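You operate a simulated robot arm through the tools that you are given. There is no shell and no other tool.

Carry out the task below with a simulated robot arm. There is one attempt and no reset: what you move stays moved.

JOB
Set the brake tester to a drag of 10 N cm and prove it.
Fine: spin the wheel half way and read, turn the green knob, spin on to the stop and read again, then wind the wheel back to its start.

Only the result counts: the job must be done as asked and must still hold three seconds after the hand-in. Knocking over, shifting, dropping, spilling or breaking anything else fails it.

ROBOT AND FRAMES
A 7-joint arm with a fingered hand, fixed in place. Base frame: the origin is on the floor under the middle of its stand, x ahead of it, y to its left, z up; the work surface is at about z = 0.82. Units: m, degrees, N and s.
It reaches about 1.085 m from its shoulder. Its first joint turns from -166.0 to 166.0 degrees. Payload 3.7 kg.
The tool frame sits at the grasp point between the pads (the TCP): z along the fingers, y along the line on which they close. The tips reach 0.025 m beyond it. The gripper opens to 0.088 m; its body begins 0.029 m behind the TCP. The gripper is a hand of 5 fingers: y runs from the thumb to the fingers, the wrist lies at [-0.013, -0.106, -0.174] in the tool frame, and closing takes about 1.5 s.
Orientation is that of the tool frame in the base frame, as a unit quaternion [w, x, y, z]. With the fingers straight down and the wrist toward the robot, the tool's x, y and z point along [0, 1, 0], [1, 0, 0] and [0, 0, -1] of the base frame.

CONTROLS
- The arm moves only by the tool nudge_tool. Its argument "series" is one flat list of numbers, 6 for each row, row after row: the shift along the tool's x, y, z in mm, then the turn, a rotation vector about the tool's x, y, z in degrees. In form: [x, y, z, wx, wy, wz, x, y, z, wx, wy, wz, ...]. A call has 1 to 20 rows; each row shifts and turns the commanded pose from where the row before left it, along the tool's axes as they then stand. "hand" is the opening, from 0 (shut) to 1 (fully open), set as the call begins (left out, the last holds). Each row takes 0.2 s and may step no farther than 0.05 m and 8.6 degrees from the row before; otherwise, or with a gripper value out of range, the whole call is refused. A pose out of reach is approached as far as the arm can. The call stops where the force on the tool passes 90 N (or 10 N more than at its start, if that is more) or the arm is blocked; 0.2 s more then pass. The fingers move at their own pace (about 0.108 m/s each) and stop on an object; they squeeze with about 27 N. The grip force told is the motor's: it shows also when the fingers shut on nothing. Time passes only in rows, and 0.2 s behind the last, so rows that do not move let the fingers close. It gives the time, the measured TCP pose, the force on the tool (base axes), the opening and the grip force at its end, in the units of the frame above (readings bear some noise), with the torque about the TCP (base axes, N m) and any sound that the robot's microphone picked up.
- Cameras (640 x 400 px; columns grow to the right, rows downward): "scene" is fixed at [0.4059, -0.6483, 1.449]; the picture's right is [0.98, -0.19, 0.00], its down [-0.06, -0.29, -0.96] and it looks along [0.18, 0.94, -0.29] (base axes); focal length 308 px, centre (320, 200). "wrist" rides on the gripper at [0.059, -0.079, -0.105] in the tool frame; the picture's right is [-0.73, 0.32, -0.61], its down [-0.62, -0.68, 0.38] and it looks along [-0.29, 0.66, 0.70] (tool axes); focal length 234 px, centre (320, 200). There is no depth. A picture from a camera that has moved, and an enlarged one, comes with that camera's place and axes in the base frame and with its lens. The place of the scene camera against the robot may be out by one fixed shift of up to 0.012 m in any direction.
- capture(camera): a new picture of that camera. No time passes.
- preshape(shape): the hand has 5 fingers and takes this shape, open, in about a second: jaw (thumb against the fingers, like two jaws); tri (thumb and two fingers); tip (a fingertip pinch); poke (one finger out to press); point (the index stretched); flat (the hand flat); cup (the hand cupped); fist (a fist). The gripper value then closes the fingers along that shape, each until it touches; the sizes above hold for jaw. It gives what a move gives, with no picture.
- inspect(camera, box): a new picture of the part [left, top, right, bottom] of that camera's present view, enlarged. No time passes.
- hand_in(): hands the job in; it is judged then, once.

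Places have to be worked out from the pictures, the camera data and where the tool is seen. Open the gripper and draw the arm clear of the work before you hand the job in, unless the task says otherwise.

The tools are called after "Emit:" as a command line: name --argument value ..., lists and objects as JSON in quotes. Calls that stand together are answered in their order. nudge_tool: Moves the arm, as the interface text tells. Its arguments: {"type":"object","properties":{"series":{"type":"array"},"hand":{"type":"number"}},"required":["series"]} The other tools are called the same way: preshape (shape) gives the hand a shape; capture (camera) takes a picture; inspect (camera, box) takes an enlarged picture of a part of a camera's view; hand_in () hands the job in.

At the start:

```text
t: 0.0
position: [0.4061, 0.3095, 1.188]
orientation: [0.0, 0.707, 0.707, 0.0]
ft_force: [1.0, 0.4, -0.1]
wrist_torque: [-0.01, 0.0, 0.01]
gripper_width: 0.0877
grasp_force: 0.0
shape: jaw
```

scene: 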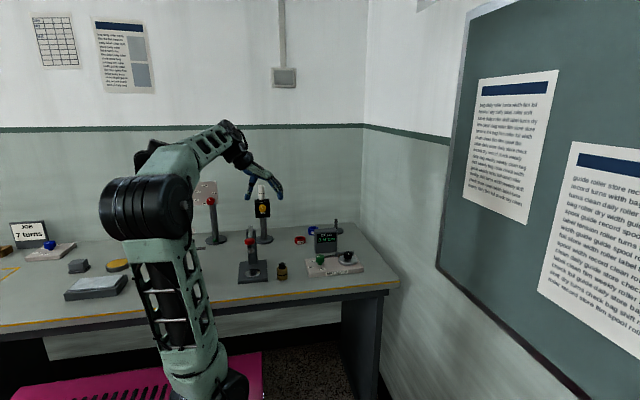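
wrist: 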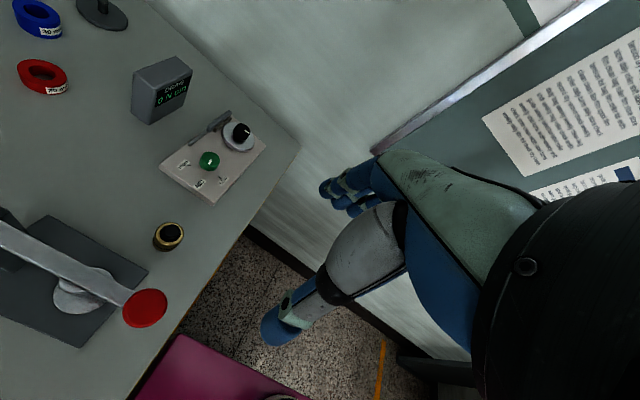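

I'll look closer at the area with the green knob, wheel and display before moving.

Emit:
inspect --camera "scene" --box '[220, 170, 400, 300]'

Emit:
inspect --camera "wrist" --box '[110, 40, 290, 220]'

Emit:
inspect --camera "scene" --box '[290, 210, 380, 290]'

```text
3.08 times, centred on (310, 235) of scene
camera zoom: at [0.4059, -0.6483, 1.449], right [0.98, -0.19, 0.0], down [-0.06, -0.29, -0.96], along [0.18, 0.94, -0.29], focal length 948 px, centre (351, 92)
```

zoom: 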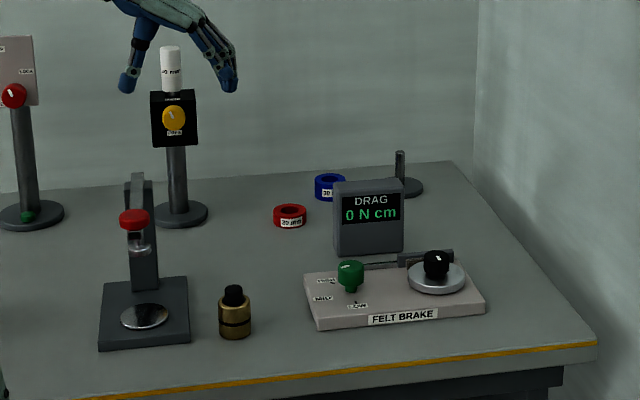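

```text
2.22 times, centred on (200, 130) of wrist
camera zoom: at [0.3272, 0.3679, 1.2923], right [0.32, -0.73, 0.61], down [-0.68, -0.62, -0.38], along [0.66, -0.29, -0.7], focal length 520 px, centre (587, 356)
```

zoom: 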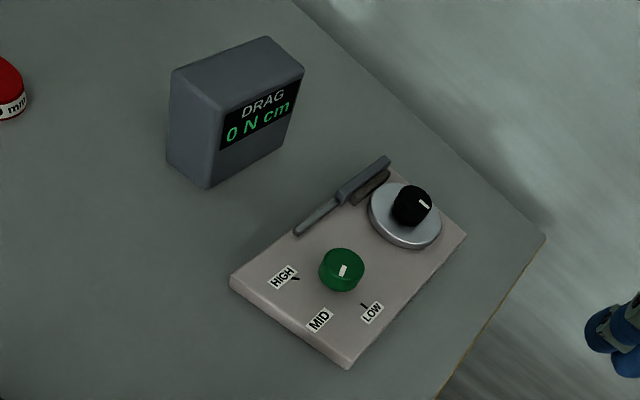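

```text
5.00 times, centred on (335, 250) of scene
camera zoom: at [0.4059, -0.6483, 1.449], right [0.98, -0.19, 0.0], down [-0.06, -0.29, -0.96], along [0.18, 0.94, -0.29], focal length 1541 px, centre (245, -50)
```

zoom: 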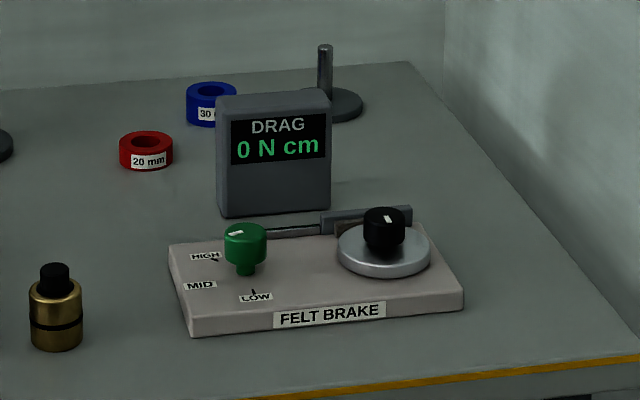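

The felt brake has a green LOW/MID/HIGH knob at about (0.613, 0.443) and a black wheel knob at about (0.729, 0.4435). Both tops are near z 0.876. I'll move the open hand above the tester for a closer wrist view.

Emit:
nudge_tool --series '[19, 30, 15, 0, 0, 0, 19, 30, 15, 0, 0, 0, 19, 30, 15, 0, 0, 0, 19, 30, 15, 0, 0, 0, 19, 30, 15, 0, 0, 0, 19, 30, 15, 0, 0, 0, 19, 30, 15, 0, 0, 0, 0, 0, 0, 0, 0, 0]' --hand 1

```text
t: 1.8
position: [0.6156, 0.4399, 1.0832]
orientation: [0.0, 0.707, 0.707, 0.0]
ft_force: [0.2, -0.8, 0.1]
wrist_torque: [0.03, -0.03, -0.02]
gripper_width: 0.0877
grasp_force: 0.1
shape: jaw
```

The arm is now above the green knob, so I'll look through both cameras.

Emit:
capture --camera "wrist"

Emit:
capture --camera "scene"

```text
taken
camera wrist: at [0.5371, 0.4988, 1.1873], right [0.32, -0.73, 0.61], down [-0.68, -0.62, -0.38], along [0.66, -0.29, -0.7], focal length 234 px, centre (320, 200)
```

wrist: 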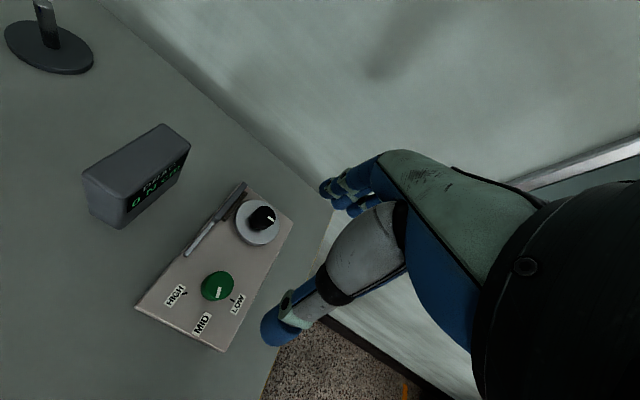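

```text
taken
```

scene: 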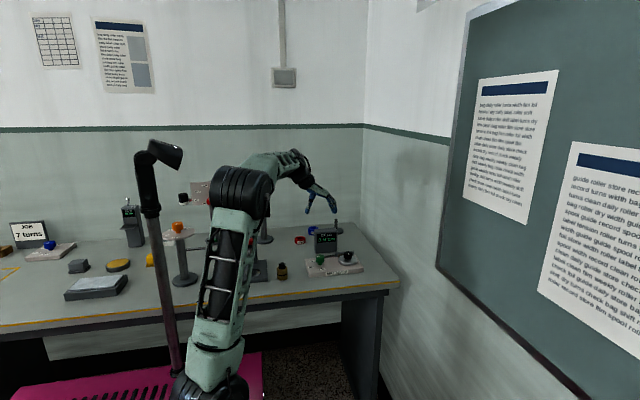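

Emit:
inspect --camera "wrist" --box '[120, 160, 310, 360]'

Emit:
inspect --camera "scene" --box '[260, 150, 380, 290]'

```text
2.00 times, centred on (215, 260) of wrist
camera zoom: at [0.5371, 0.4988, 1.1873], right [0.32, -0.73, 0.61], down [-0.68, -0.62, -0.38], along [0.66, -0.29, -0.7], focal length 468 px, centre (530, 80)
```

zoom: 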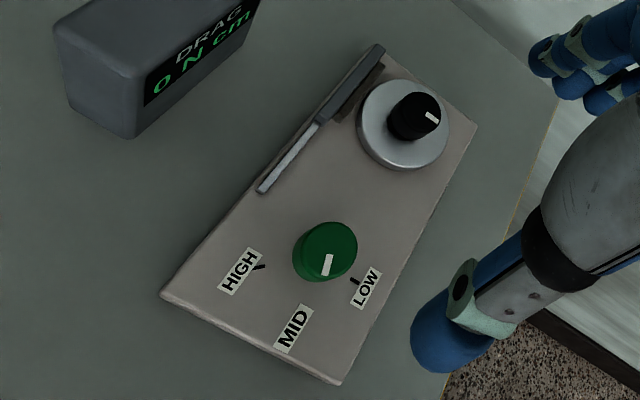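

```text
2.86 times, centred on (320, 220) of scene
camera zoom: at [0.4059, -0.6483, 1.449], right [0.98, -0.19, 0.0], down [-0.06, -0.29, -0.96], along [0.18, 0.94, -0.29], focal length 881 px, centre (320, 143)
```

zoom: 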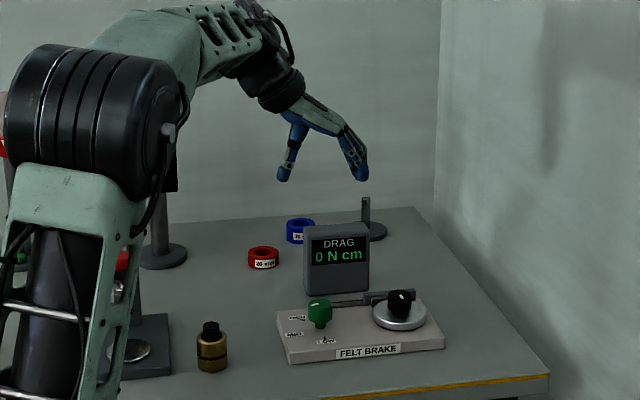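

The green pointer sits at MID, at about 201° in base axes, with HIGH at about 131° and LOW at about 271°. The wheel mark points roughly to −y. I'll try the three-finger shape, which suits round knobs.

Emit:
preshape --shape "tri"

Emit:
capture --camera "wrist"

Emit:
inspect --camera "scene" --box '[260, 130, 380, 230]'

```text
t: 2.7
position: [0.6163, 0.44, 1.0847]
orientation: [0.0, 0.707, 0.707, 0.0]
ft_force: [0.1, 0.0, 0.4]
wrist_torque: [0.0, -0.01, -0.03]
gripper_width: 0.0876
grasp_force: 0.1
shape: tri
```

```text
taken
camera wrist: at [0.537, 0.4986, 1.1873], right [0.32, -0.73, 0.61], down [-0.68, -0.62, -0.38], along [0.66, -0.29, -0.7], focal length 234 px, centre (320, 200)
```

wrist: 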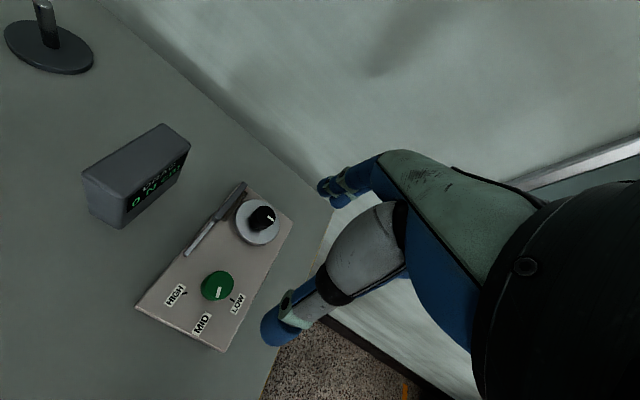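

```text
4.00 times, centred on (320, 180) of scene
camera zoom: at [0.4059, -0.6483, 1.449], right [0.98, -0.19, 0.0], down [-0.06, -0.29, -0.96], along [0.18, 0.94, -0.29], focal length 1233 px, centre (320, 280)
```

zoom: 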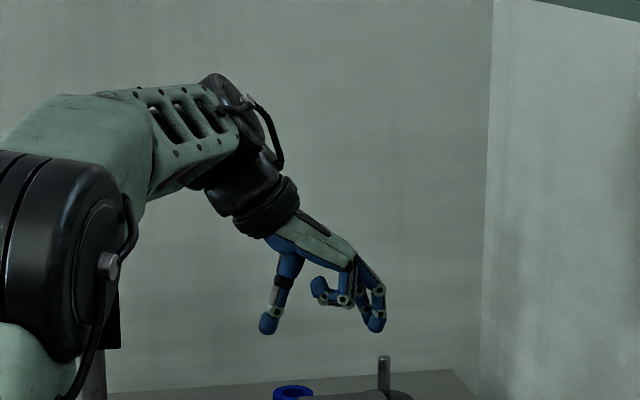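

The tri shape looks right: thumb at −y and two fingers at +y, with the others curled. I'll move above the wheel knob at (0.730, 0.4425) and stop at z≈0.95 to check alignment.

Emit:
nudge_tool --series '[0.6, 28.5, 33, 0, 0, 0, 0.6, 28.5, 33, 0, 0, 0, 0.6, 28.5, 33, 0, 0, 0, 0.6, 28.5, 33, 0, 0, 0, 0, 0, 0, 0, 0, 0]'

Emit:
capture --camera "wrist"

Emit:
inspect --camera "scene" --box '[280, 190, 400, 290]'

```text
t: 3.9
position: [0.7297, 0.4453, 0.9533]
orientation: [0.0, 0.707, 0.707, 0.001]
ft_force: [0.9, -0.2, 0.7]
wrist_torque: [0.0, -0.01, 0.01]
gripper_width: 0.0877
grasp_force: 0.0
shape: tri
```

```text
taken
camera wrist: at [0.6512, 0.5041, 1.0563], right [0.32, -0.73, 0.61], down [-0.68, -0.62, -0.38], along [0.66, -0.29, -0.7], focal length 234 px, centre (320, 200)
```

wrist: 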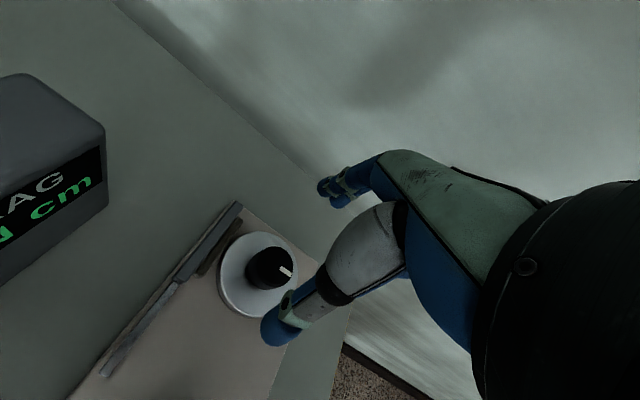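

```text
4.00 times, centred on (340, 240) of scene
camera zoom: at [0.4059, -0.6483, 1.449], right [0.98, -0.19, 0.0], down [-0.06, -0.29, -0.96], along [0.18, 0.94, -0.29], focal length 1233 px, centre (240, 40)
```

zoom: 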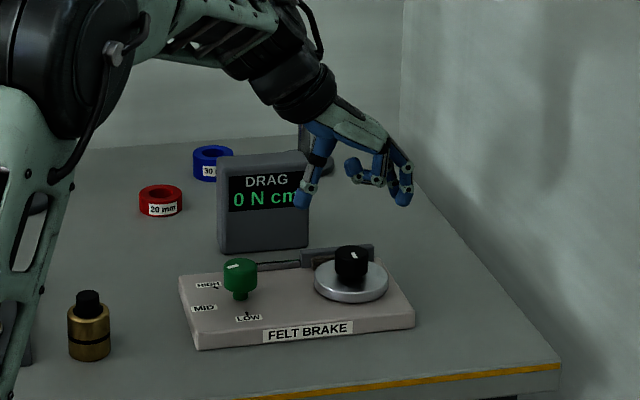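

The knob sits almost directly below the TCP. I'll zoom in to refine its centre and record the starting mark angle.

Emit:
inspect --camera "wrist" --box '[200, 215, 320, 325]'

```text
3.64 times, centred on (260, 270) of wrist
camera zoom: at [0.6512, 0.5041, 1.0563], right [0.32, -0.73, 0.61], down [-0.68, -0.62, -0.38], along [0.66, -0.29, -0.7], focal length 852 px, centre (538, -54)
```

zoom: 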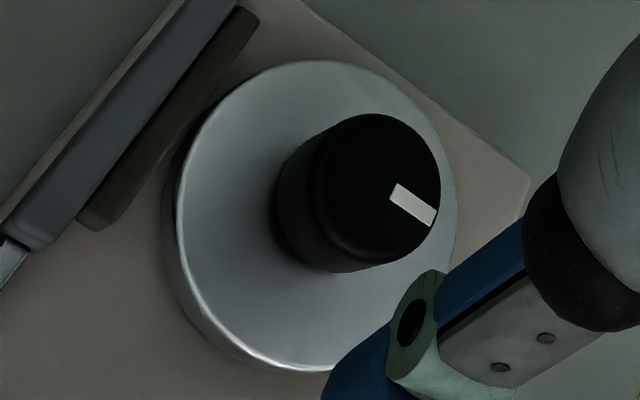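

The wheel axis is at about (0.7295, 0.442), and its mark starts at about −90° (toward −y). I'll shift 3 mm to centre and go down to z≈0.886, fingers open, watching the force.

Emit:
nudge_tool --series '[-3, 0, 15, 0, 0, 0, 0, 0, 18, 0, 0, 0, 0, 0, 18, 0, 0, 0, 0, 0, 16, 0, 0, 0, 0, 0, 0, 0, 0, 0]'

Emit:
inspect --camera "wrist" --box '[200, 140, 420, 360]'

Emit:
inspect --camera "scene" --box '[300, 200, 390, 290]'

```text
t: 5.1
position: [0.7286, 0.4416, 0.8833]
orientation: [0.001, 0.708, 0.707, 0.0]
ft_force: [-0.1, -0.4, -1.3]
wrist_torque: [0.01, 0.0, -0.02]
gripper_width: 0.0877
grasp_force: 0.1
shape: tri
```

```text
1.82 times, centred on (310, 250) of wrist
camera zoom: at [0.6502, 0.5012, 0.9874], right [0.32, -0.73, 0.61], down [-0.68, -0.62, -0.38], along [0.66, -0.29, -0.7], focal length 426 px, centre (338, 109)
```

zoom: 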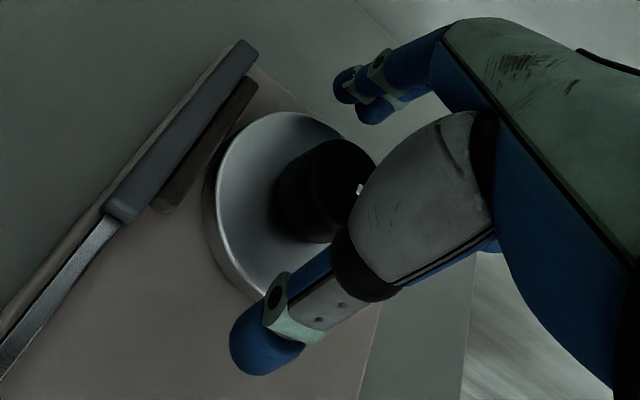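

```text
4.44 times, centred on (345, 245) of scene
camera zoom: at [0.4059, -0.6483, 1.449], right [0.98, -0.19, 0.0], down [-0.06, -0.29, -0.96], along [0.18, 0.94, -0.29], focal length 1370 px, centre (209, 0)
```

zoom: 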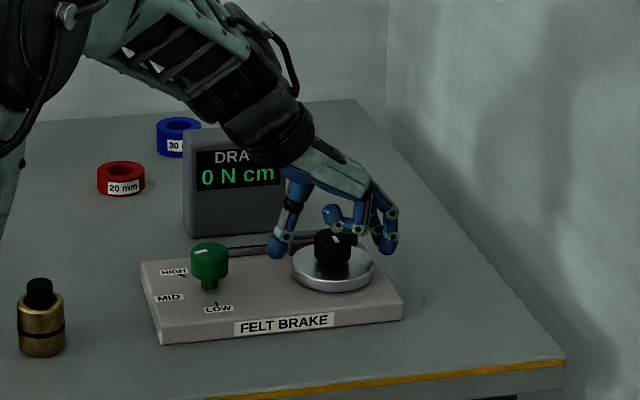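

The knob is between the thumb and fingers with no contact yet (force about 1 N). I'll close gently and let the fingers settle.

Emit:
nudge_tool --series '[0, 0, 0, 0, 0, 0, 0, 0, 0, 0, 0, 0, 0, 0, 0, 0, 0, 0, 0, 0, 0, 0, 0, 0, 0, 0, 0, 0, 0, 0, 0, 0, 0, 0, 0, 0, 0, 0, 0, 0, 0, 0, 0, 0, 0, 0, 0, 0]' --hand 0

Emit:
inspect --camera "wrist" --box '[200, 140, 420, 360]'

Emit:
inspect --camera "scene" --box '[300, 200, 390, 290]'

```text
t: 6.9
position: [0.7285, 0.4431, 0.8837]
orientation: [0.0, 0.707, 0.707, 0.0]
ft_force: [-1.1, 2.0, -2.8]
wrist_torque: [0.06, 0.02, 0.01]
gripper_width: 0.0258
grasp_force: 27.0
shape: tri
```

```text
1.82 times, centred on (310, 250) of wrist
camera zoom: at [0.65, 0.5013, 0.9875], right [0.32, -0.73, 0.61], down [-0.68, -0.62, -0.38], along [0.66, -0.29, -0.7], focal length 426 px, centre (338, 109)
```

zoom: 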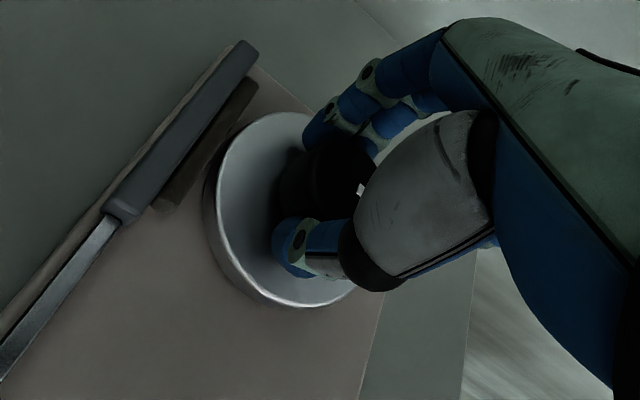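

```text
4.44 times, centred on (345, 245) of scene
camera zoom: at [0.4059, -0.6483, 1.449], right [0.98, -0.19, 0.0], down [-0.06, -0.29, -0.96], along [0.18, 0.94, -0.29], focal length 1370 px, centre (209, 0)
```

zoom: 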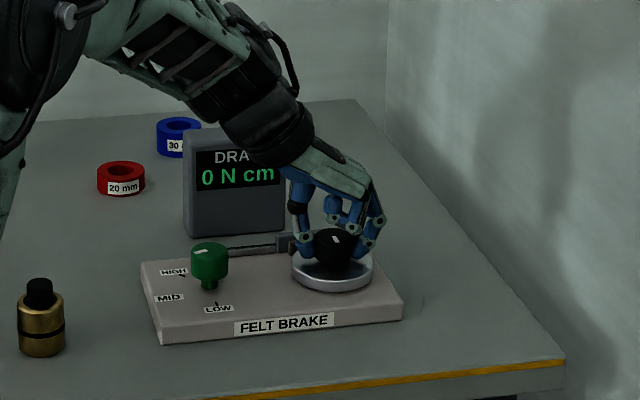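

The grip is firm, at 27 N and about 26 mm wide, with little side load. I'll try a small counter-clockwise turn (−tool z) to see whether the wheel moves freely that way or meets its start stop.

Emit:
nudge_tool --series '[0, 0, 0, 0, 0, -2, 0, 0, 0, 0, 0, -2, 0, 0, 0, 0, 0, -2, 0, 0, 0, 0, 0, -2]'

Emit:
inspect --camera "wrist" --box '[250, 180, 370, 300]'

Emit:
inspect --camera "scene" --box '[300, 200, 390, 290]'

```text
t: 7.9
position: [0.7301, 0.4418, 0.8835]
orientation: [0.0, 0.656, 0.755, 0.0]
ft_force: [-6.4, -3.2, -7.5]
wrist_torque: [-0.06, 0.14, -0.07]
gripper_width: 0.0253
grasp_force: 26.9
shape: tri
```

```text
3.33 times, centred on (310, 240) of wrist
camera zoom: at [0.6438, 0.4892, 0.9879], right [0.42, -0.67, 0.61], down [-0.59, -0.71, -0.38], along [0.69, -0.2, -0.7], focal length 781 px, centre (353, 67)
```

zoom: 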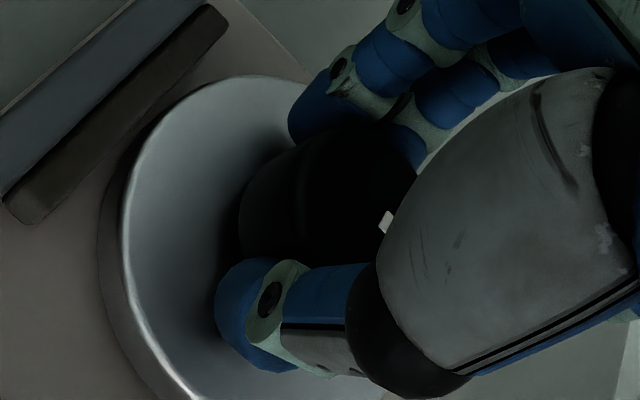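

```text
4.44 times, centred on (345, 245) of scene
camera zoom: at [0.4059, -0.6483, 1.449], right [0.98, -0.19, 0.0], down [-0.06, -0.29, -0.96], along [0.18, 0.94, -0.29], focal length 1370 px, centre (209, 0)
```

zoom: 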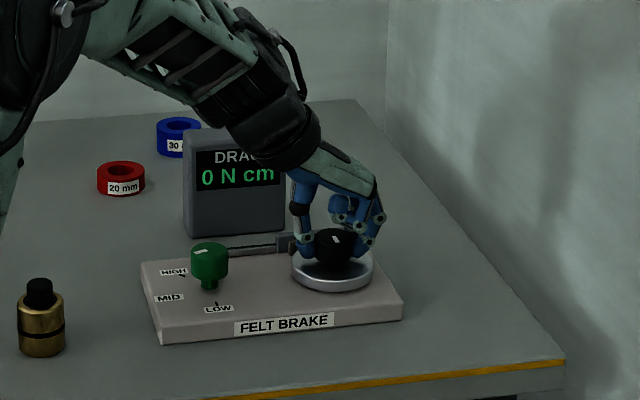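

Torque is only −0.07 N·m. I'll zoom on the knob mark to see whether the wheel turned.

Emit:
inspect --camera "scene" --box '[350, 240, 390, 265]'

Emit:
inspect --camera "wrist" --box '[295, 210, 345, 250]'

```text
16.00 times, centred on (370, 252) of scene
camera zoom: at [0.4059, -0.6483, 1.449], right [0.98, -0.19, 0.0], down [-0.06, -0.29, -0.96], along [0.18, 0.94, -0.29], focal length 4931 px, centre (-480, -640)
```

zoom: 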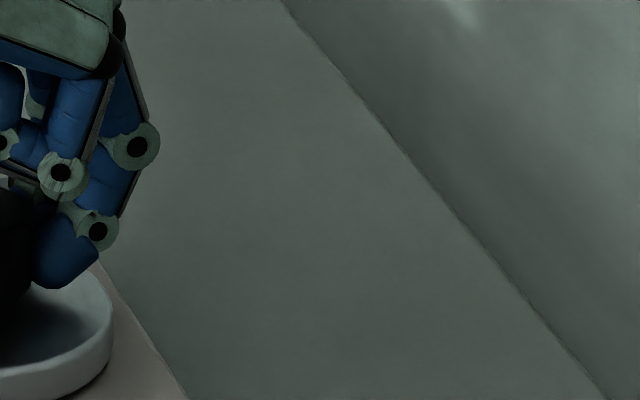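

```text
10.00 times, centred on (320, 230) of wrist
camera zoom: at [0.6438, 0.4892, 0.9879], right [0.42, -0.67, 0.61], down [-0.59, -0.71, -0.38], along [0.69, -0.2, -0.7], focal length 2342 px, centre (320, -100)
```

zoom: 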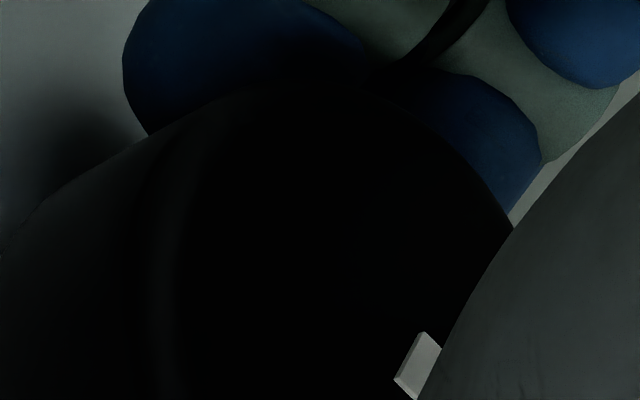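

Emit:
inspect --camera "scene" --box '[332, 244, 364, 264]'

```text
16.00 times, centred on (348, 254) of scene
camera zoom: at [0.4059, -0.6483, 1.449], right [0.98, -0.19, 0.0], down [-0.06, -0.29, -0.96], along [0.18, 0.94, -0.29], focal length 4931 px, centre (-128, -664)
```

zoom: 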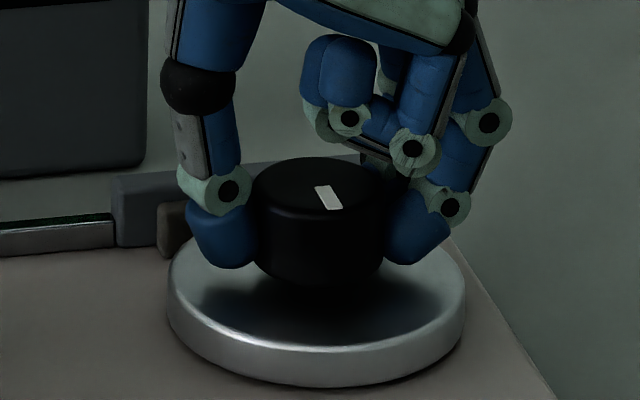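

The mark is still at about −92° although the hand turned 8.5°, so counter-clockwise looks blocked or the fingers are just flexing. I'll turn back and go the same amount clockwise to compare.

Emit:
nudge_tool --series '[0, 0, 0, 0, 0, 4, 0, 0, 0, 0, 0, 4, 0, 0, 0, 0, 0, 4, 0, 0, 0, 0, 0, 4]'

Emit:
inspect --camera "scene" --box '[332, 244, 364, 264]'

Emit:
inspect --camera "scene" --box '[300, 210, 364, 250]'

```text
t: 8.9
position: [0.7318, 0.4419, 0.885]
orientation: [0.0, 0.755, 0.655, 0.0]
ft_force: [-3.0, 2.3, -6.0]
wrist_torque: [0.03, 0.07, 0.04]
gripper_width: 0.0247
grasp_force: 26.5
shape: tri
```

```text
16.00 times, centred on (348, 254) of scene
camera zoom: at [0.4059, -0.6483, 1.449], right [0.98, -0.19, 0.0], down [-0.06, -0.29, -0.96], along [0.18, 0.94, -0.29], focal length 4931 px, centre (-128, -664)
```

zoom: 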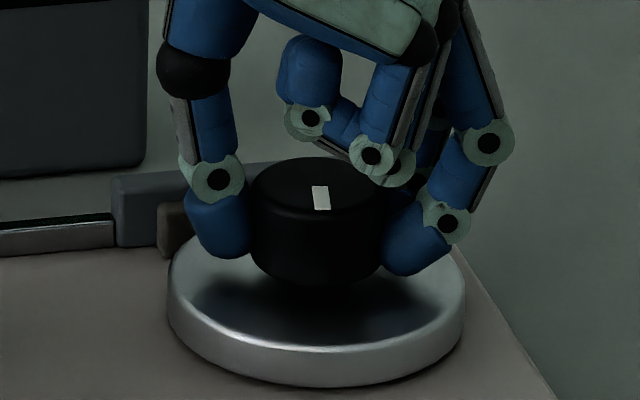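

```text
10.00 times, centred on (332, 230) of scene
camera zoom: at [0.4059, -0.6483, 1.449], right [0.98, -0.19, 0.0], down [-0.06, -0.29, -0.96], along [0.18, 0.94, -0.29], focal length 3082 px, centre (200, -100)
```

zoom: 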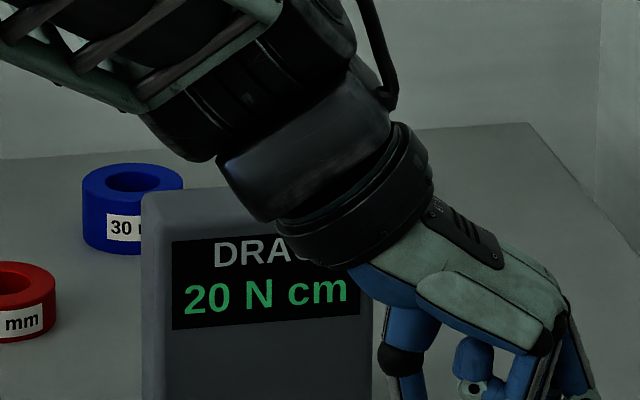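

Clockwise is the free direction: the mark moved about 10° and the display now reads 20 N cm with the knob at MID. I'll release, turn the hand back counter-clockwise for more wrist travel, then regrip and keep winding.

Emit:
nudge_tool --series '[0, 0, 0, 0, 0, 0, 0, 0, 0, 0, 0, 0, 0, 0, 0, 0, 0, 0, 0, 0, 0, 0, 0, 0]' --hand 0.8

Emit:
inspect --camera "scene" --box '[332, 244, 364, 264]'

Emit:
inspect --camera "scene" --box '[300, 210, 364, 250]'

```text
t: 9.9
position: [0.7302, 0.4412, 0.8852]
orientation: [-0.001, 0.755, 0.656, 0.0]
ft_force: [0.4, -0.1, 0.5]
wrist_torque: [0.01, 0.0, 0.01]
gripper_width: 0.0704
grasp_force: 0.1
shape: tri
```

```text
16.00 times, centred on (348, 254) of scene
camera zoom: at [0.4059, -0.6483, 1.449], right [0.98, -0.19, 0.0], down [-0.06, -0.29, -0.96], along [0.18, 0.94, -0.29], focal length 4931 px, centre (-128, -664)
```

zoom: 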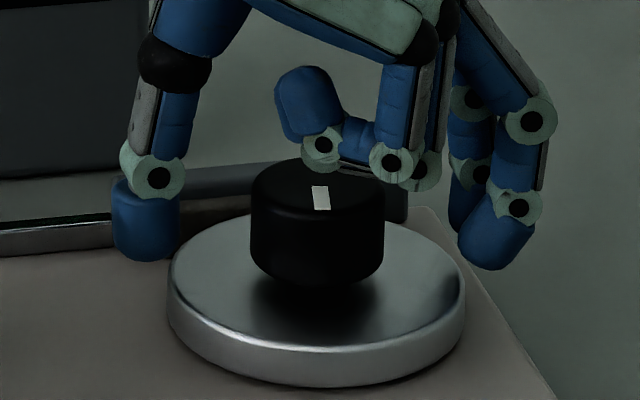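

```text
10.00 times, centred on (332, 230) of scene
camera zoom: at [0.4059, -0.6483, 1.449], right [0.98, -0.19, 0.0], down [-0.06, -0.29, -0.96], along [0.18, 0.94, -0.29], focal length 3082 px, centre (200, -100)
```

zoom: 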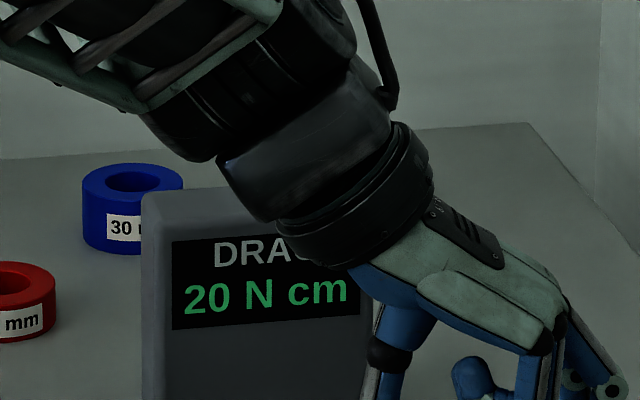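

The reading latches at 20 N cm and the wheel stays put. I'll lift 45 mm and turn the hand counter-clockwise by about 68° in the air, then check the pose.

Emit:
nudge_tool --series '[0, 0, -25, 0, 0, 0, 0, 0, -20, 0, 0, 0, 0, 0, 0, 0, 0, -8.5, 0, 0, 0, 0, 0, -8.5, 0, 0, 0, 0, 0, -8.5, 0, 0, 0, 0, 0, -8.5, 0, 0, 0, 0, 0, -8.5, 0, 0, 0, 0, 0, -8.5, 0, 0, 0, 0, 0, -8.5, 0, 0, 0, 0, 0, -8.5, 0, 0, 0, 0, 0, 0]'

Emit:
capture --camera "scene"

Emit:
capture --camera "wrist"

```text
t: 12.3
position: [0.7301, 0.4414, 0.9283]
orientation: [0.0, 0.258, 0.966, -0.001]
ft_force: [0.5, -0.4, 0.2]
wrist_torque: [-0.02, -0.03, 0.0]
gripper_width: 0.0702
grasp_force: 0.1
shape: tri
```

```text
taken
```

scene: 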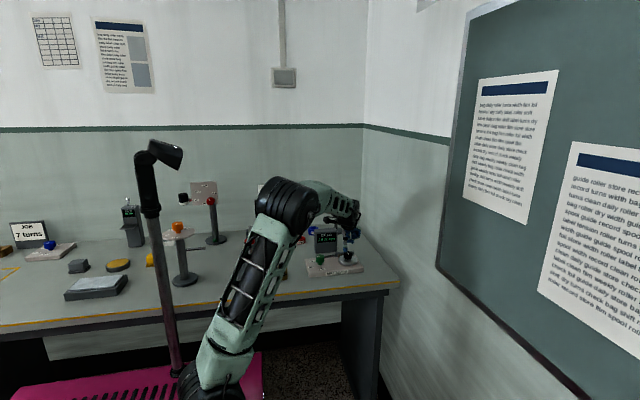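

```text
taken
camera wrist: at [0.6402, 0.4029, 1.033], right [0.79, -0.08, 0.61], down [0.2, -0.9, -0.38], along [0.58, 0.42, -0.7], focal length 234 px, centre (320, 200)
```

wrist: 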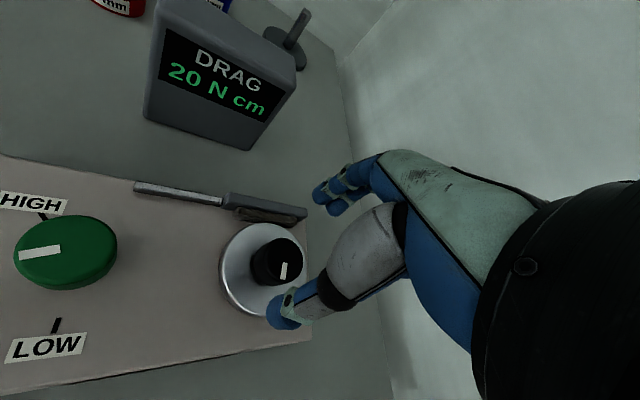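

Good view: the hand is clear and the display reads 20. I'll zoom on the wheel knob to recheck its centre from this angle.

Emit:
inspect --camera "wrist" --box '[210, 205, 330, 325]'

Emit:
inspect --camera "wrist" --box '[0, 180, 160, 380]'

```text
3.33 times, centred on (270, 265) of wrist
camera zoom: at [0.6402, 0.4029, 1.033], right [0.79, -0.08, 0.61], down [0.2, -0.9, -0.38], along [0.58, 0.42, -0.7], focal length 781 px, centre (487, -17)
```

zoom: 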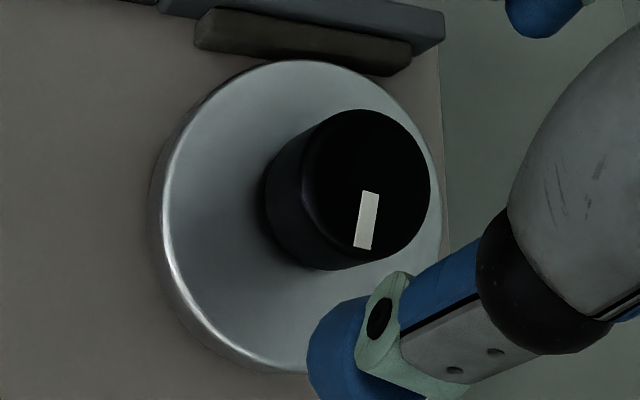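

```text
2.00 times, centred on (80, 280) of wrist
camera zoom: at [0.6402, 0.4029, 1.033], right [0.79, -0.08, 0.61], down [0.2, -0.9, -0.38], along [0.58, 0.42, -0.7], focal length 468 px, centre (800, 40)
```

zoom: 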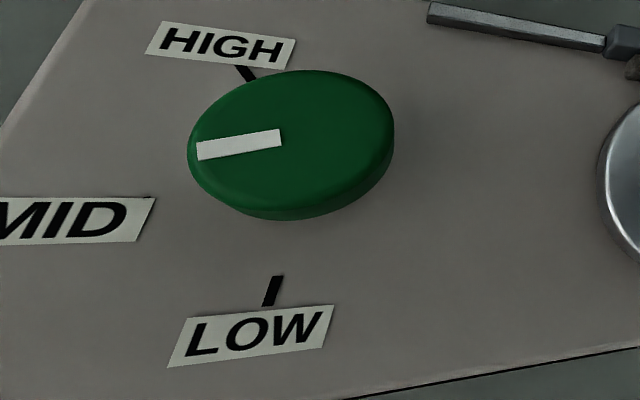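

The wheel mark is now at about −100°, 10° clockwise from start, and the TCP is centred on the knob. I'll narrow the fingers to half so they stay clear of the brake bar, descend to z≈0.885, then grip.

Emit:
nudge_tool --series '[0, 0, 0, 0, 0, 0, 0, 0, 0, 0, 0, 0, 0, 0, 15, 0, 0, 0, 0, 0, 15, 0, 0, 0, 0, 0, 14, 0, 0, 0, 0, 0, 0, 0, 0, 0]' --hand 0.55

Emit:
inspect --camera "scene" --box '[326, 236, 374, 266]'

```text
t: 13.7
position: [0.732, 0.4418, 0.8849]
orientation: [-0.001, 0.258, 0.966, 0.0]
ft_force: [0.0, -0.2, 0.1]
wrist_torque: [0.0, 0.01, 0.02]
gripper_width: 0.0487
grasp_force: 0.0
shape: tri
```

```text
13.33 times, centred on (350, 251) of scene
camera zoom: at [0.4059, -0.6483, 1.449], right [0.98, -0.19, 0.0], down [-0.06, -0.29, -0.96], along [0.18, 0.94, -0.29], focal length 4109 px, centre (-80, -480)
```

zoom: 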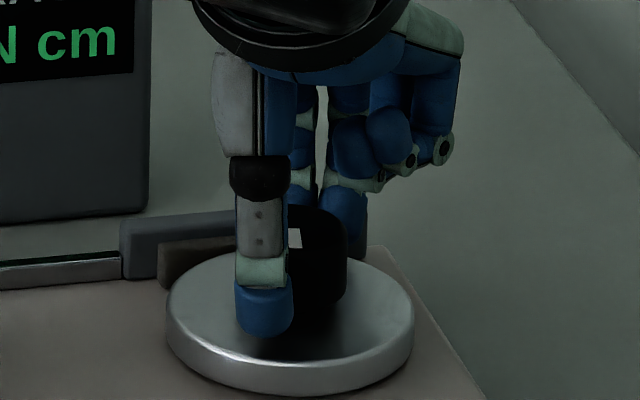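

There's no contact and the fingers straddle the knob. Closing the grip.

Emit:
nudge_tool --series '[0, 0, 0, 0, 0, 0, 0, 0, 0, 0, 0, 0, 0, 0, 0, 0, 0, 0, 0, 0, 0, 0, 0, 0, 0, 0, 0, 0, 0, 0, 0, 0, 0, 0, 0, 0]' --hand 0

Emit:
inspect --camera "scene" --box '[326, 236, 374, 266]'

Emit:
inspect --camera "wrist" --box '[210, 160, 370, 320]'

```text
t: 15.1
position: [0.7306, 0.442, 0.8852]
orientation: [0.0, 0.259, 0.966, 0.0]
ft_force: [-1.8, -0.2, -2.9]
wrist_torque: [0.02, 0.04, -0.03]
gripper_width: 0.0267
grasp_force: 28.0
shape: tri
```

```text
13.33 times, centred on (350, 251) of scene
camera zoom: at [0.4059, -0.6483, 1.449], right [0.98, -0.19, 0.0], down [-0.06, -0.29, -0.96], along [0.18, 0.94, -0.29], focal length 4109 px, centre (-80, -480)
```

zoom: 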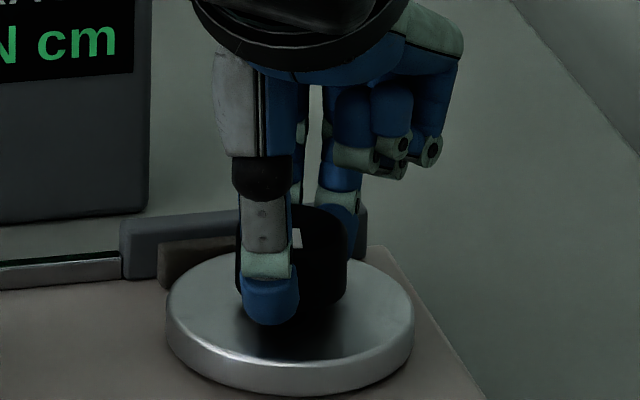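

```text
2.50 times, centred on (290, 240) of wrist
camera zoom: at [0.6404, 0.4029, 0.9887], right [0.79, -0.08, 0.61], down [0.2, -0.9, -0.38], along [0.58, 0.42, -0.7], focal length 585 px, centre (395, 100)
```

zoom: 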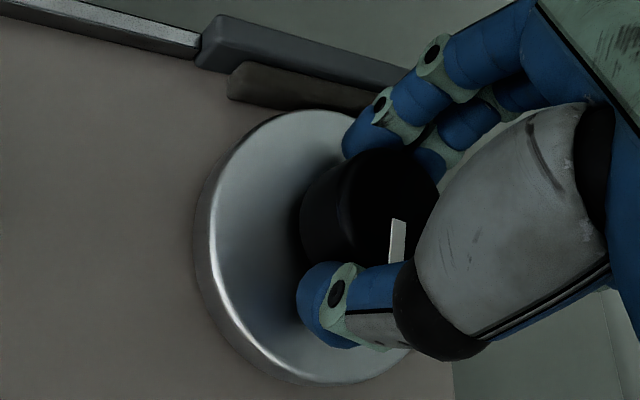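

The grip is firm again. I'll wind clockwise 60° in 6° rows and check torque and the mark.

Emit:
nudge_tool --series '[0, 0, 0, 0, 0, 6, 0, 0, 0, 0, 0, 6, 0, 0, 0, 0, 0, 6, 0, 0, 0, 0, 0, 6, 0, 0, 0, 0, 0, 6, 0, 0, 0, 0, 0, 6, 0, 0, 0, 0, 0, 6, 0, 0, 0, 0, 0, 6, 0, 0, 0, 0, 0, 6, 0, 0, 0, 0, 0, 6]'

Emit:
inspect --camera "scene" --box '[326, 236, 374, 266]'

Emit:
inspect --camera "scene" --box '[280, 190, 400, 290]'

Emit:
inspect --camera "wrist" --box '[210, 160, 370, 320]'

```text
t: 17.3
position: [0.7317, 0.4411, 0.8852]
orientation: [0.0, 0.709, 0.706, 0.0]
ft_force: [4.5, 1.2, -2.9]
wrist_torque: [0.08, -0.18, 0.01]
gripper_width: 0.0258
grasp_force: 27.1
shape: tri
```

```text
13.33 times, centred on (350, 251) of scene
camera zoom: at [0.4059, -0.6483, 1.449], right [0.98, -0.19, 0.0], down [-0.06, -0.29, -0.96], along [0.18, 0.94, -0.29], focal length 4109 px, centre (-80, -480)
```

zoom: 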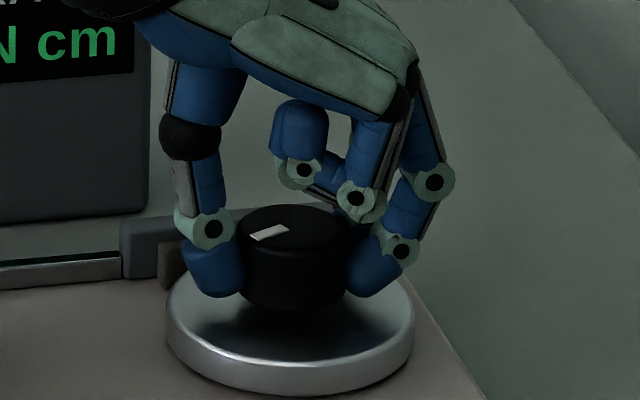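

```text
4.00 times, centred on (340, 240) of scene
camera zoom: at [0.4059, -0.6483, 1.449], right [0.98, -0.19, 0.0], down [-0.06, -0.29, -0.96], along [0.18, 0.94, -0.29], focal length 1233 px, centre (240, 40)
```

zoom: 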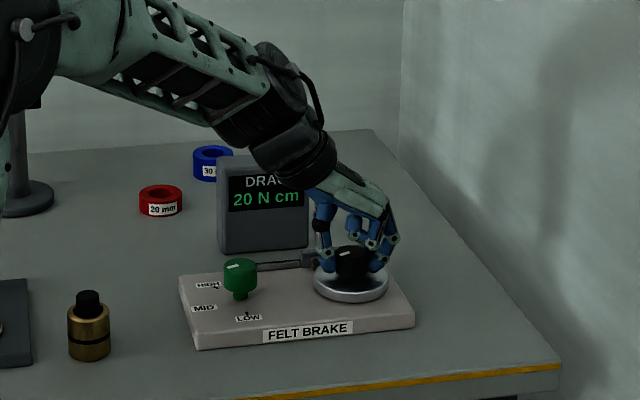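

```text
2.50 times, centred on (290, 240) of wrist
camera zoom: at [0.652, 0.5001, 0.9891], right [0.32, -0.73, 0.61], down [-0.68, -0.62, -0.38], along [0.66, -0.29, -0.7], focal length 585 px, centre (395, 100)
```

zoom: 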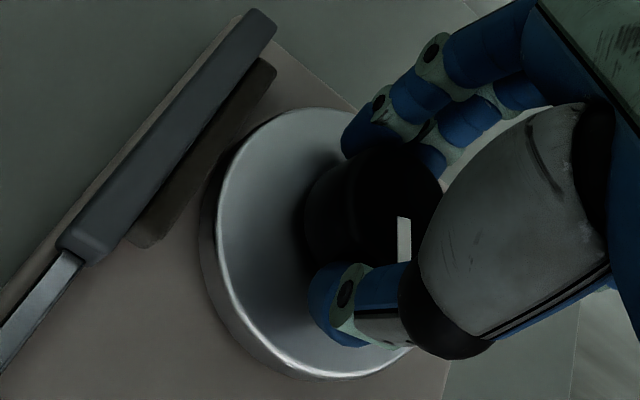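

The wheel follows the hand, with the mark at about −155°, roughly 65° of travel. The display still shows 20. I'll wind about 25° more, to around a quarter turn, before changing the knob.

Emit:
nudge_tool --series '[0, 0, 0, 0, 0, 5, 0, 0, 0, 0, 0, 5, 0, 0, 0, 0, 0, 5, 0, 0, 0, 0, 0, 5, 0, 0, 0, 0, 0, 5, 0, 0, 0, 0, 0, 0]'

Emit:
inspect --camera "scene" --box '[326, 236, 374, 266]'

Emit:
inspect --camera "scene" --box '[280, 190, 400, 290]'

Emit:
inspect --camera "wrist" --box '[210, 160, 370, 320]'

```text
t: 18.7
position: [0.73, 0.442, 0.8849]
orientation: [0.0, 0.844, 0.536, 0.0]
ft_force: [9.0, -2.3, 3.5]
wrist_torque: [-0.16, -0.33, 0.05]
gripper_width: 0.0261
grasp_force: 27.0
shape: tri
```

```text
13.33 times, centred on (350, 251) of scene
camera zoom: at [0.4059, -0.6483, 1.449], right [0.98, -0.19, 0.0], down [-0.06, -0.29, -0.96], along [0.18, 0.94, -0.29], focal length 4109 px, centre (-80, -480)
```

zoom: 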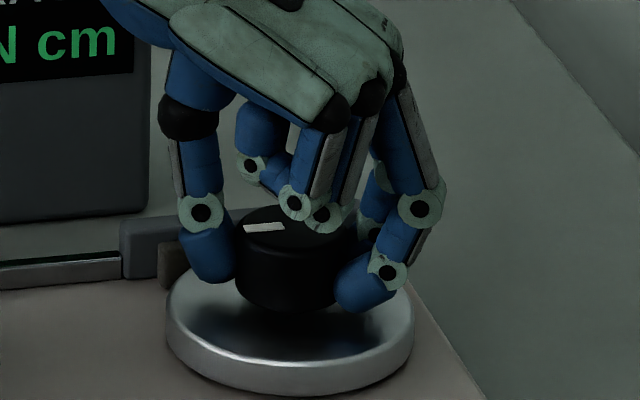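

```text
4.00 times, centred on (340, 240) of scene
camera zoom: at [0.4059, -0.6483, 1.449], right [0.98, -0.19, 0.0], down [-0.06, -0.29, -0.96], along [0.18, 0.94, -0.29], focal length 1233 px, centre (240, 40)
```

zoom: 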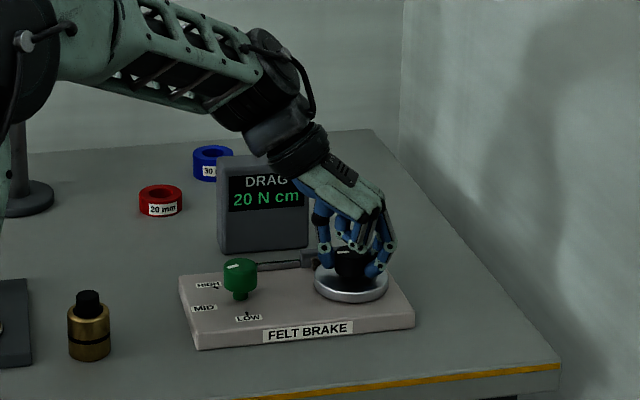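

```text
2.50 times, centred on (290, 240) of wrist
camera zoom: at [0.6838, 0.5282, 0.9885], right [-0.02, -0.79, 0.61], down [-0.88, -0.28, -0.38], along [0.47, -0.54, -0.7], focal length 585 px, centre (395, 100)
```

zoom: 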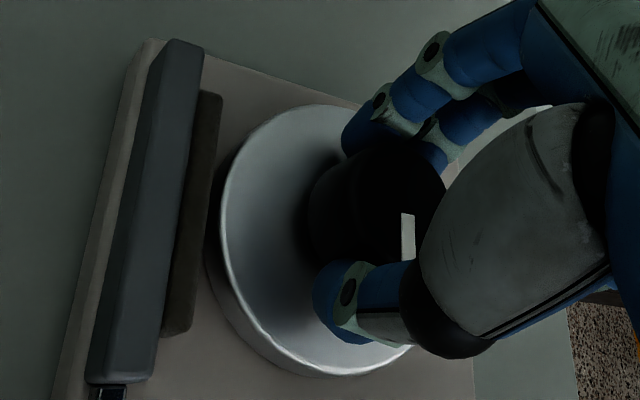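

The wheel has turned about 90° (mark near −180°) and the first reading is 20 N cm at MID. I'll open, lift, square the hand and move over the green knob at about (0.6145, 0.442).

Emit:
nudge_tool --series '[0, 0, 0, 0, 0, 0, 0, 0, 0, 0, 0, 0, 0, 0, 0, 0, 0, 0, 0, 0, -25, 0, 0, 0, 0, 0, -30, 0, 0, 0, 0, 0, 0, 0, 0, -8.4, 0, 0, 0, 0, 0, -8.4, 0, 0, 0, 0, 0, -8.4, 0, -38.5, 0, 0, 0, 0, 0, -38.5, 0, 0, 0, 0, 0, -38.5, 0, 0, 0, 0, 0, 0, 0, 0, 0, 0]' --hand 0.55

Emit:
capture --camera "wrist"

Emit:
inspect --camera "scene" --box '[280, 190, 400, 290]'

```text
t: 21.3
position: [0.6128, 0.439, 0.9408]
orientation: [0.001, 0.706, 0.708, 0.0]
ft_force: [0.3, -0.2, 0.2]
wrist_torque: [-0.03, -0.01, -0.02]
gripper_width: 0.0482
grasp_force: 0.1
shape: tri
```

```text
taken
camera wrist: at [0.534, 0.4978, 1.0445], right [0.32, -0.72, 0.61], down [-0.68, -0.63, -0.38], along [0.66, -0.29, -0.7], focal length 234 px, centre (320, 200)
```

wrist: 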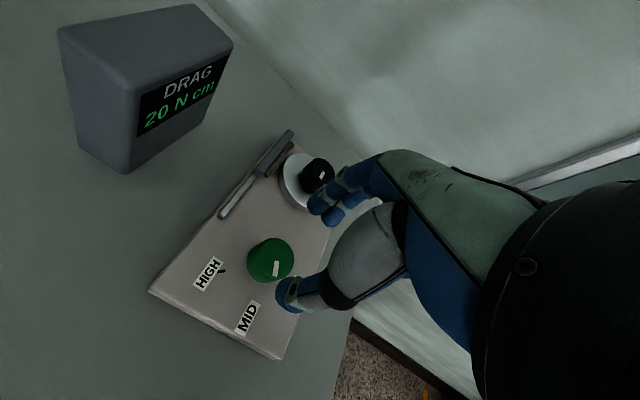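

```text
4.00 times, centred on (340, 240) of scene
camera zoom: at [0.4059, -0.6483, 1.449], right [0.98, -0.19, 0.0], down [-0.06, -0.29, -0.96], along [0.18, 0.94, -0.29], focal length 1233 px, centre (240, 40)
```

zoom: 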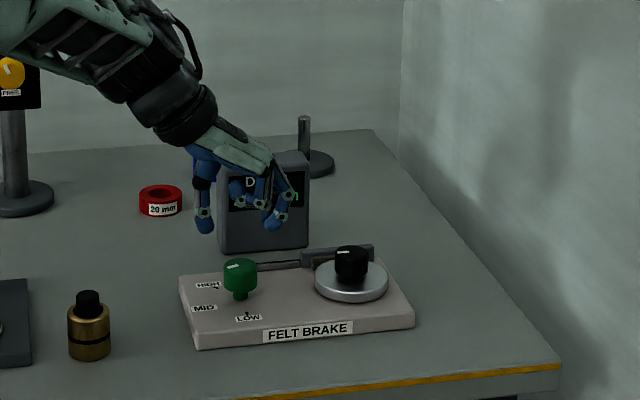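

Emit:
inspect --camera "wrist" --box '[205, 200, 325, 320]'

Emit:
inspect --camera "scene" --box '[332, 244, 364, 264]'

Emit:
inspect --camera "scene" --box '[304, 246, 336, 266]'

```text
3.33 times, centred on (265, 260) of wrist
camera zoom: at [0.534, 0.4978, 1.0445], right [0.32, -0.72, 0.61], down [-0.68, -0.63, -0.38], along [0.66, -0.29, -0.7], focal length 781 px, centre (503, 0)
```

zoom: 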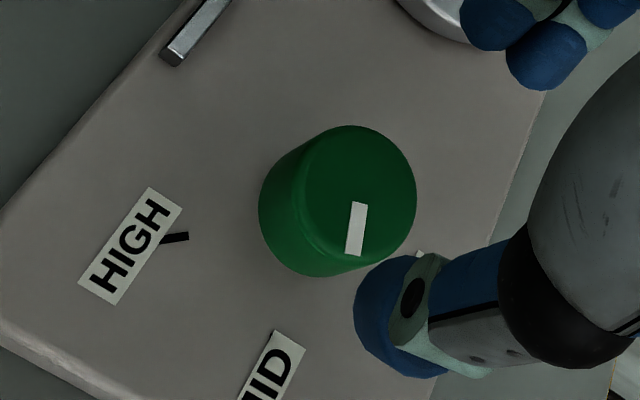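

```text
16.00 times, centred on (348, 254) of scene
camera zoom: at [0.4059, -0.6483, 1.449], right [0.98, -0.19, 0.0], down [-0.06, -0.29, -0.96], along [0.18, 0.94, -0.29], focal length 4931 px, centre (-128, -664)
```

zoom: 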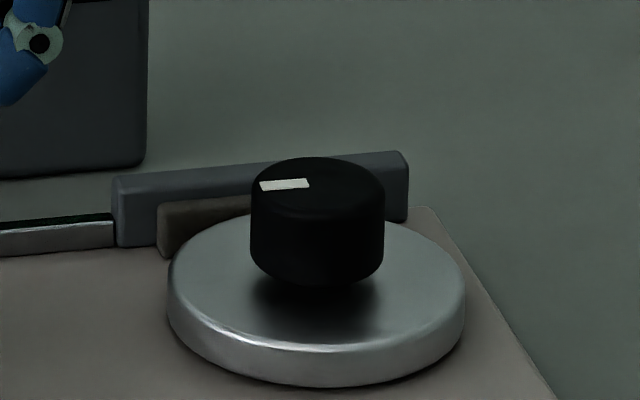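

```text
16.00 times, centred on (320, 256) of scene
camera zoom: at [0.4059, -0.6483, 1.449], right [0.98, -0.19, 0.0], down [-0.06, -0.29, -0.96], along [0.18, 0.94, -0.29], focal length 4931 px, centre (320, -696)
```

zoom: 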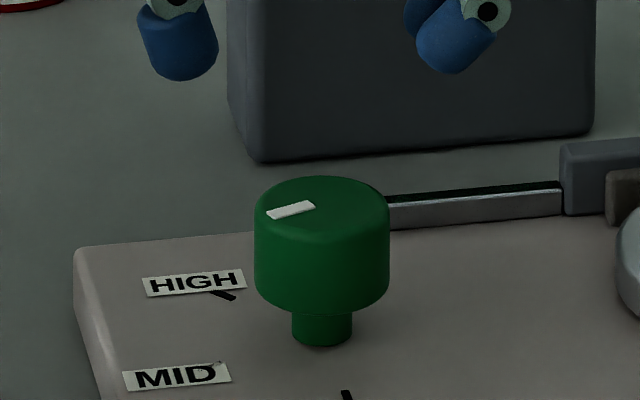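

The green knob pointer is still at MID (about 200°) and the hand is centred over it. I'll descend to z≈0.883 with half-open fingers and then close.

Emit:
nudge_tool --series '[0, 0, 20, 0, 0, 0, 0, 0, 20, 0, 0, 0, 0, 0, 17, 0, 0, 0, 0, 0, 0, 0, 0, 0]' --hand 0.6

Emit:
inspect --camera "scene" --box '[300, 236, 348, 266]'

Emit:
inspect --camera "wrist" --box '[210, 160, 370, 320]'

```text
t: 22.3
position: [0.6148, 0.4423, 0.8836]
orientation: [0.0, 0.707, 0.707, 0.001]
ft_force: [-0.5, 0.7, 0.1]
wrist_torque: [-0.02, -0.03, 0.03]
gripper_width: 0.0526
grasp_force: 0.1
shape: tri
```

```text
13.33 times, centred on (324, 251) of scene
camera zoom: at [0.4059, -0.6483, 1.449], right [0.98, -0.19, 0.0], down [-0.06, -0.29, -0.96], along [0.18, 0.94, -0.29], focal length 4109 px, centre (267, -480)
```

zoom: 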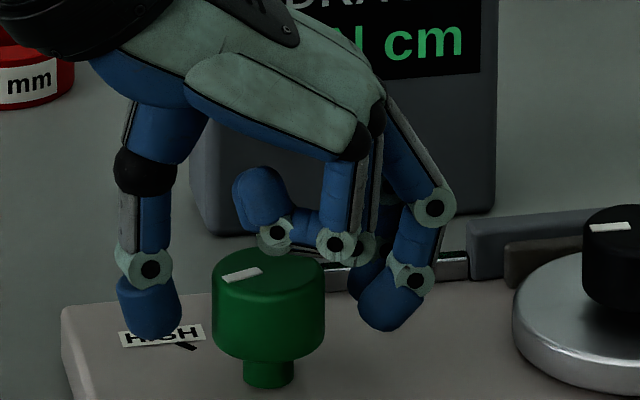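

```text
2.50 times, centred on (290, 240) of wrist
camera zoom: at [0.5361, 0.4997, 0.9871], right [0.32, -0.73, 0.61], down [-0.68, -0.63, -0.38], along [0.66, -0.29, -0.7], focal length 585 px, centre (395, 100)
```

zoom: 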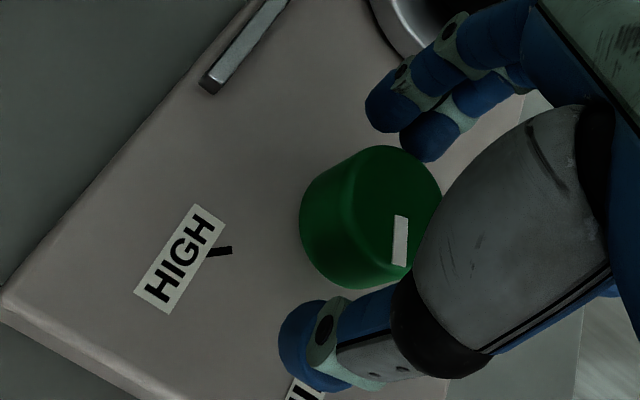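

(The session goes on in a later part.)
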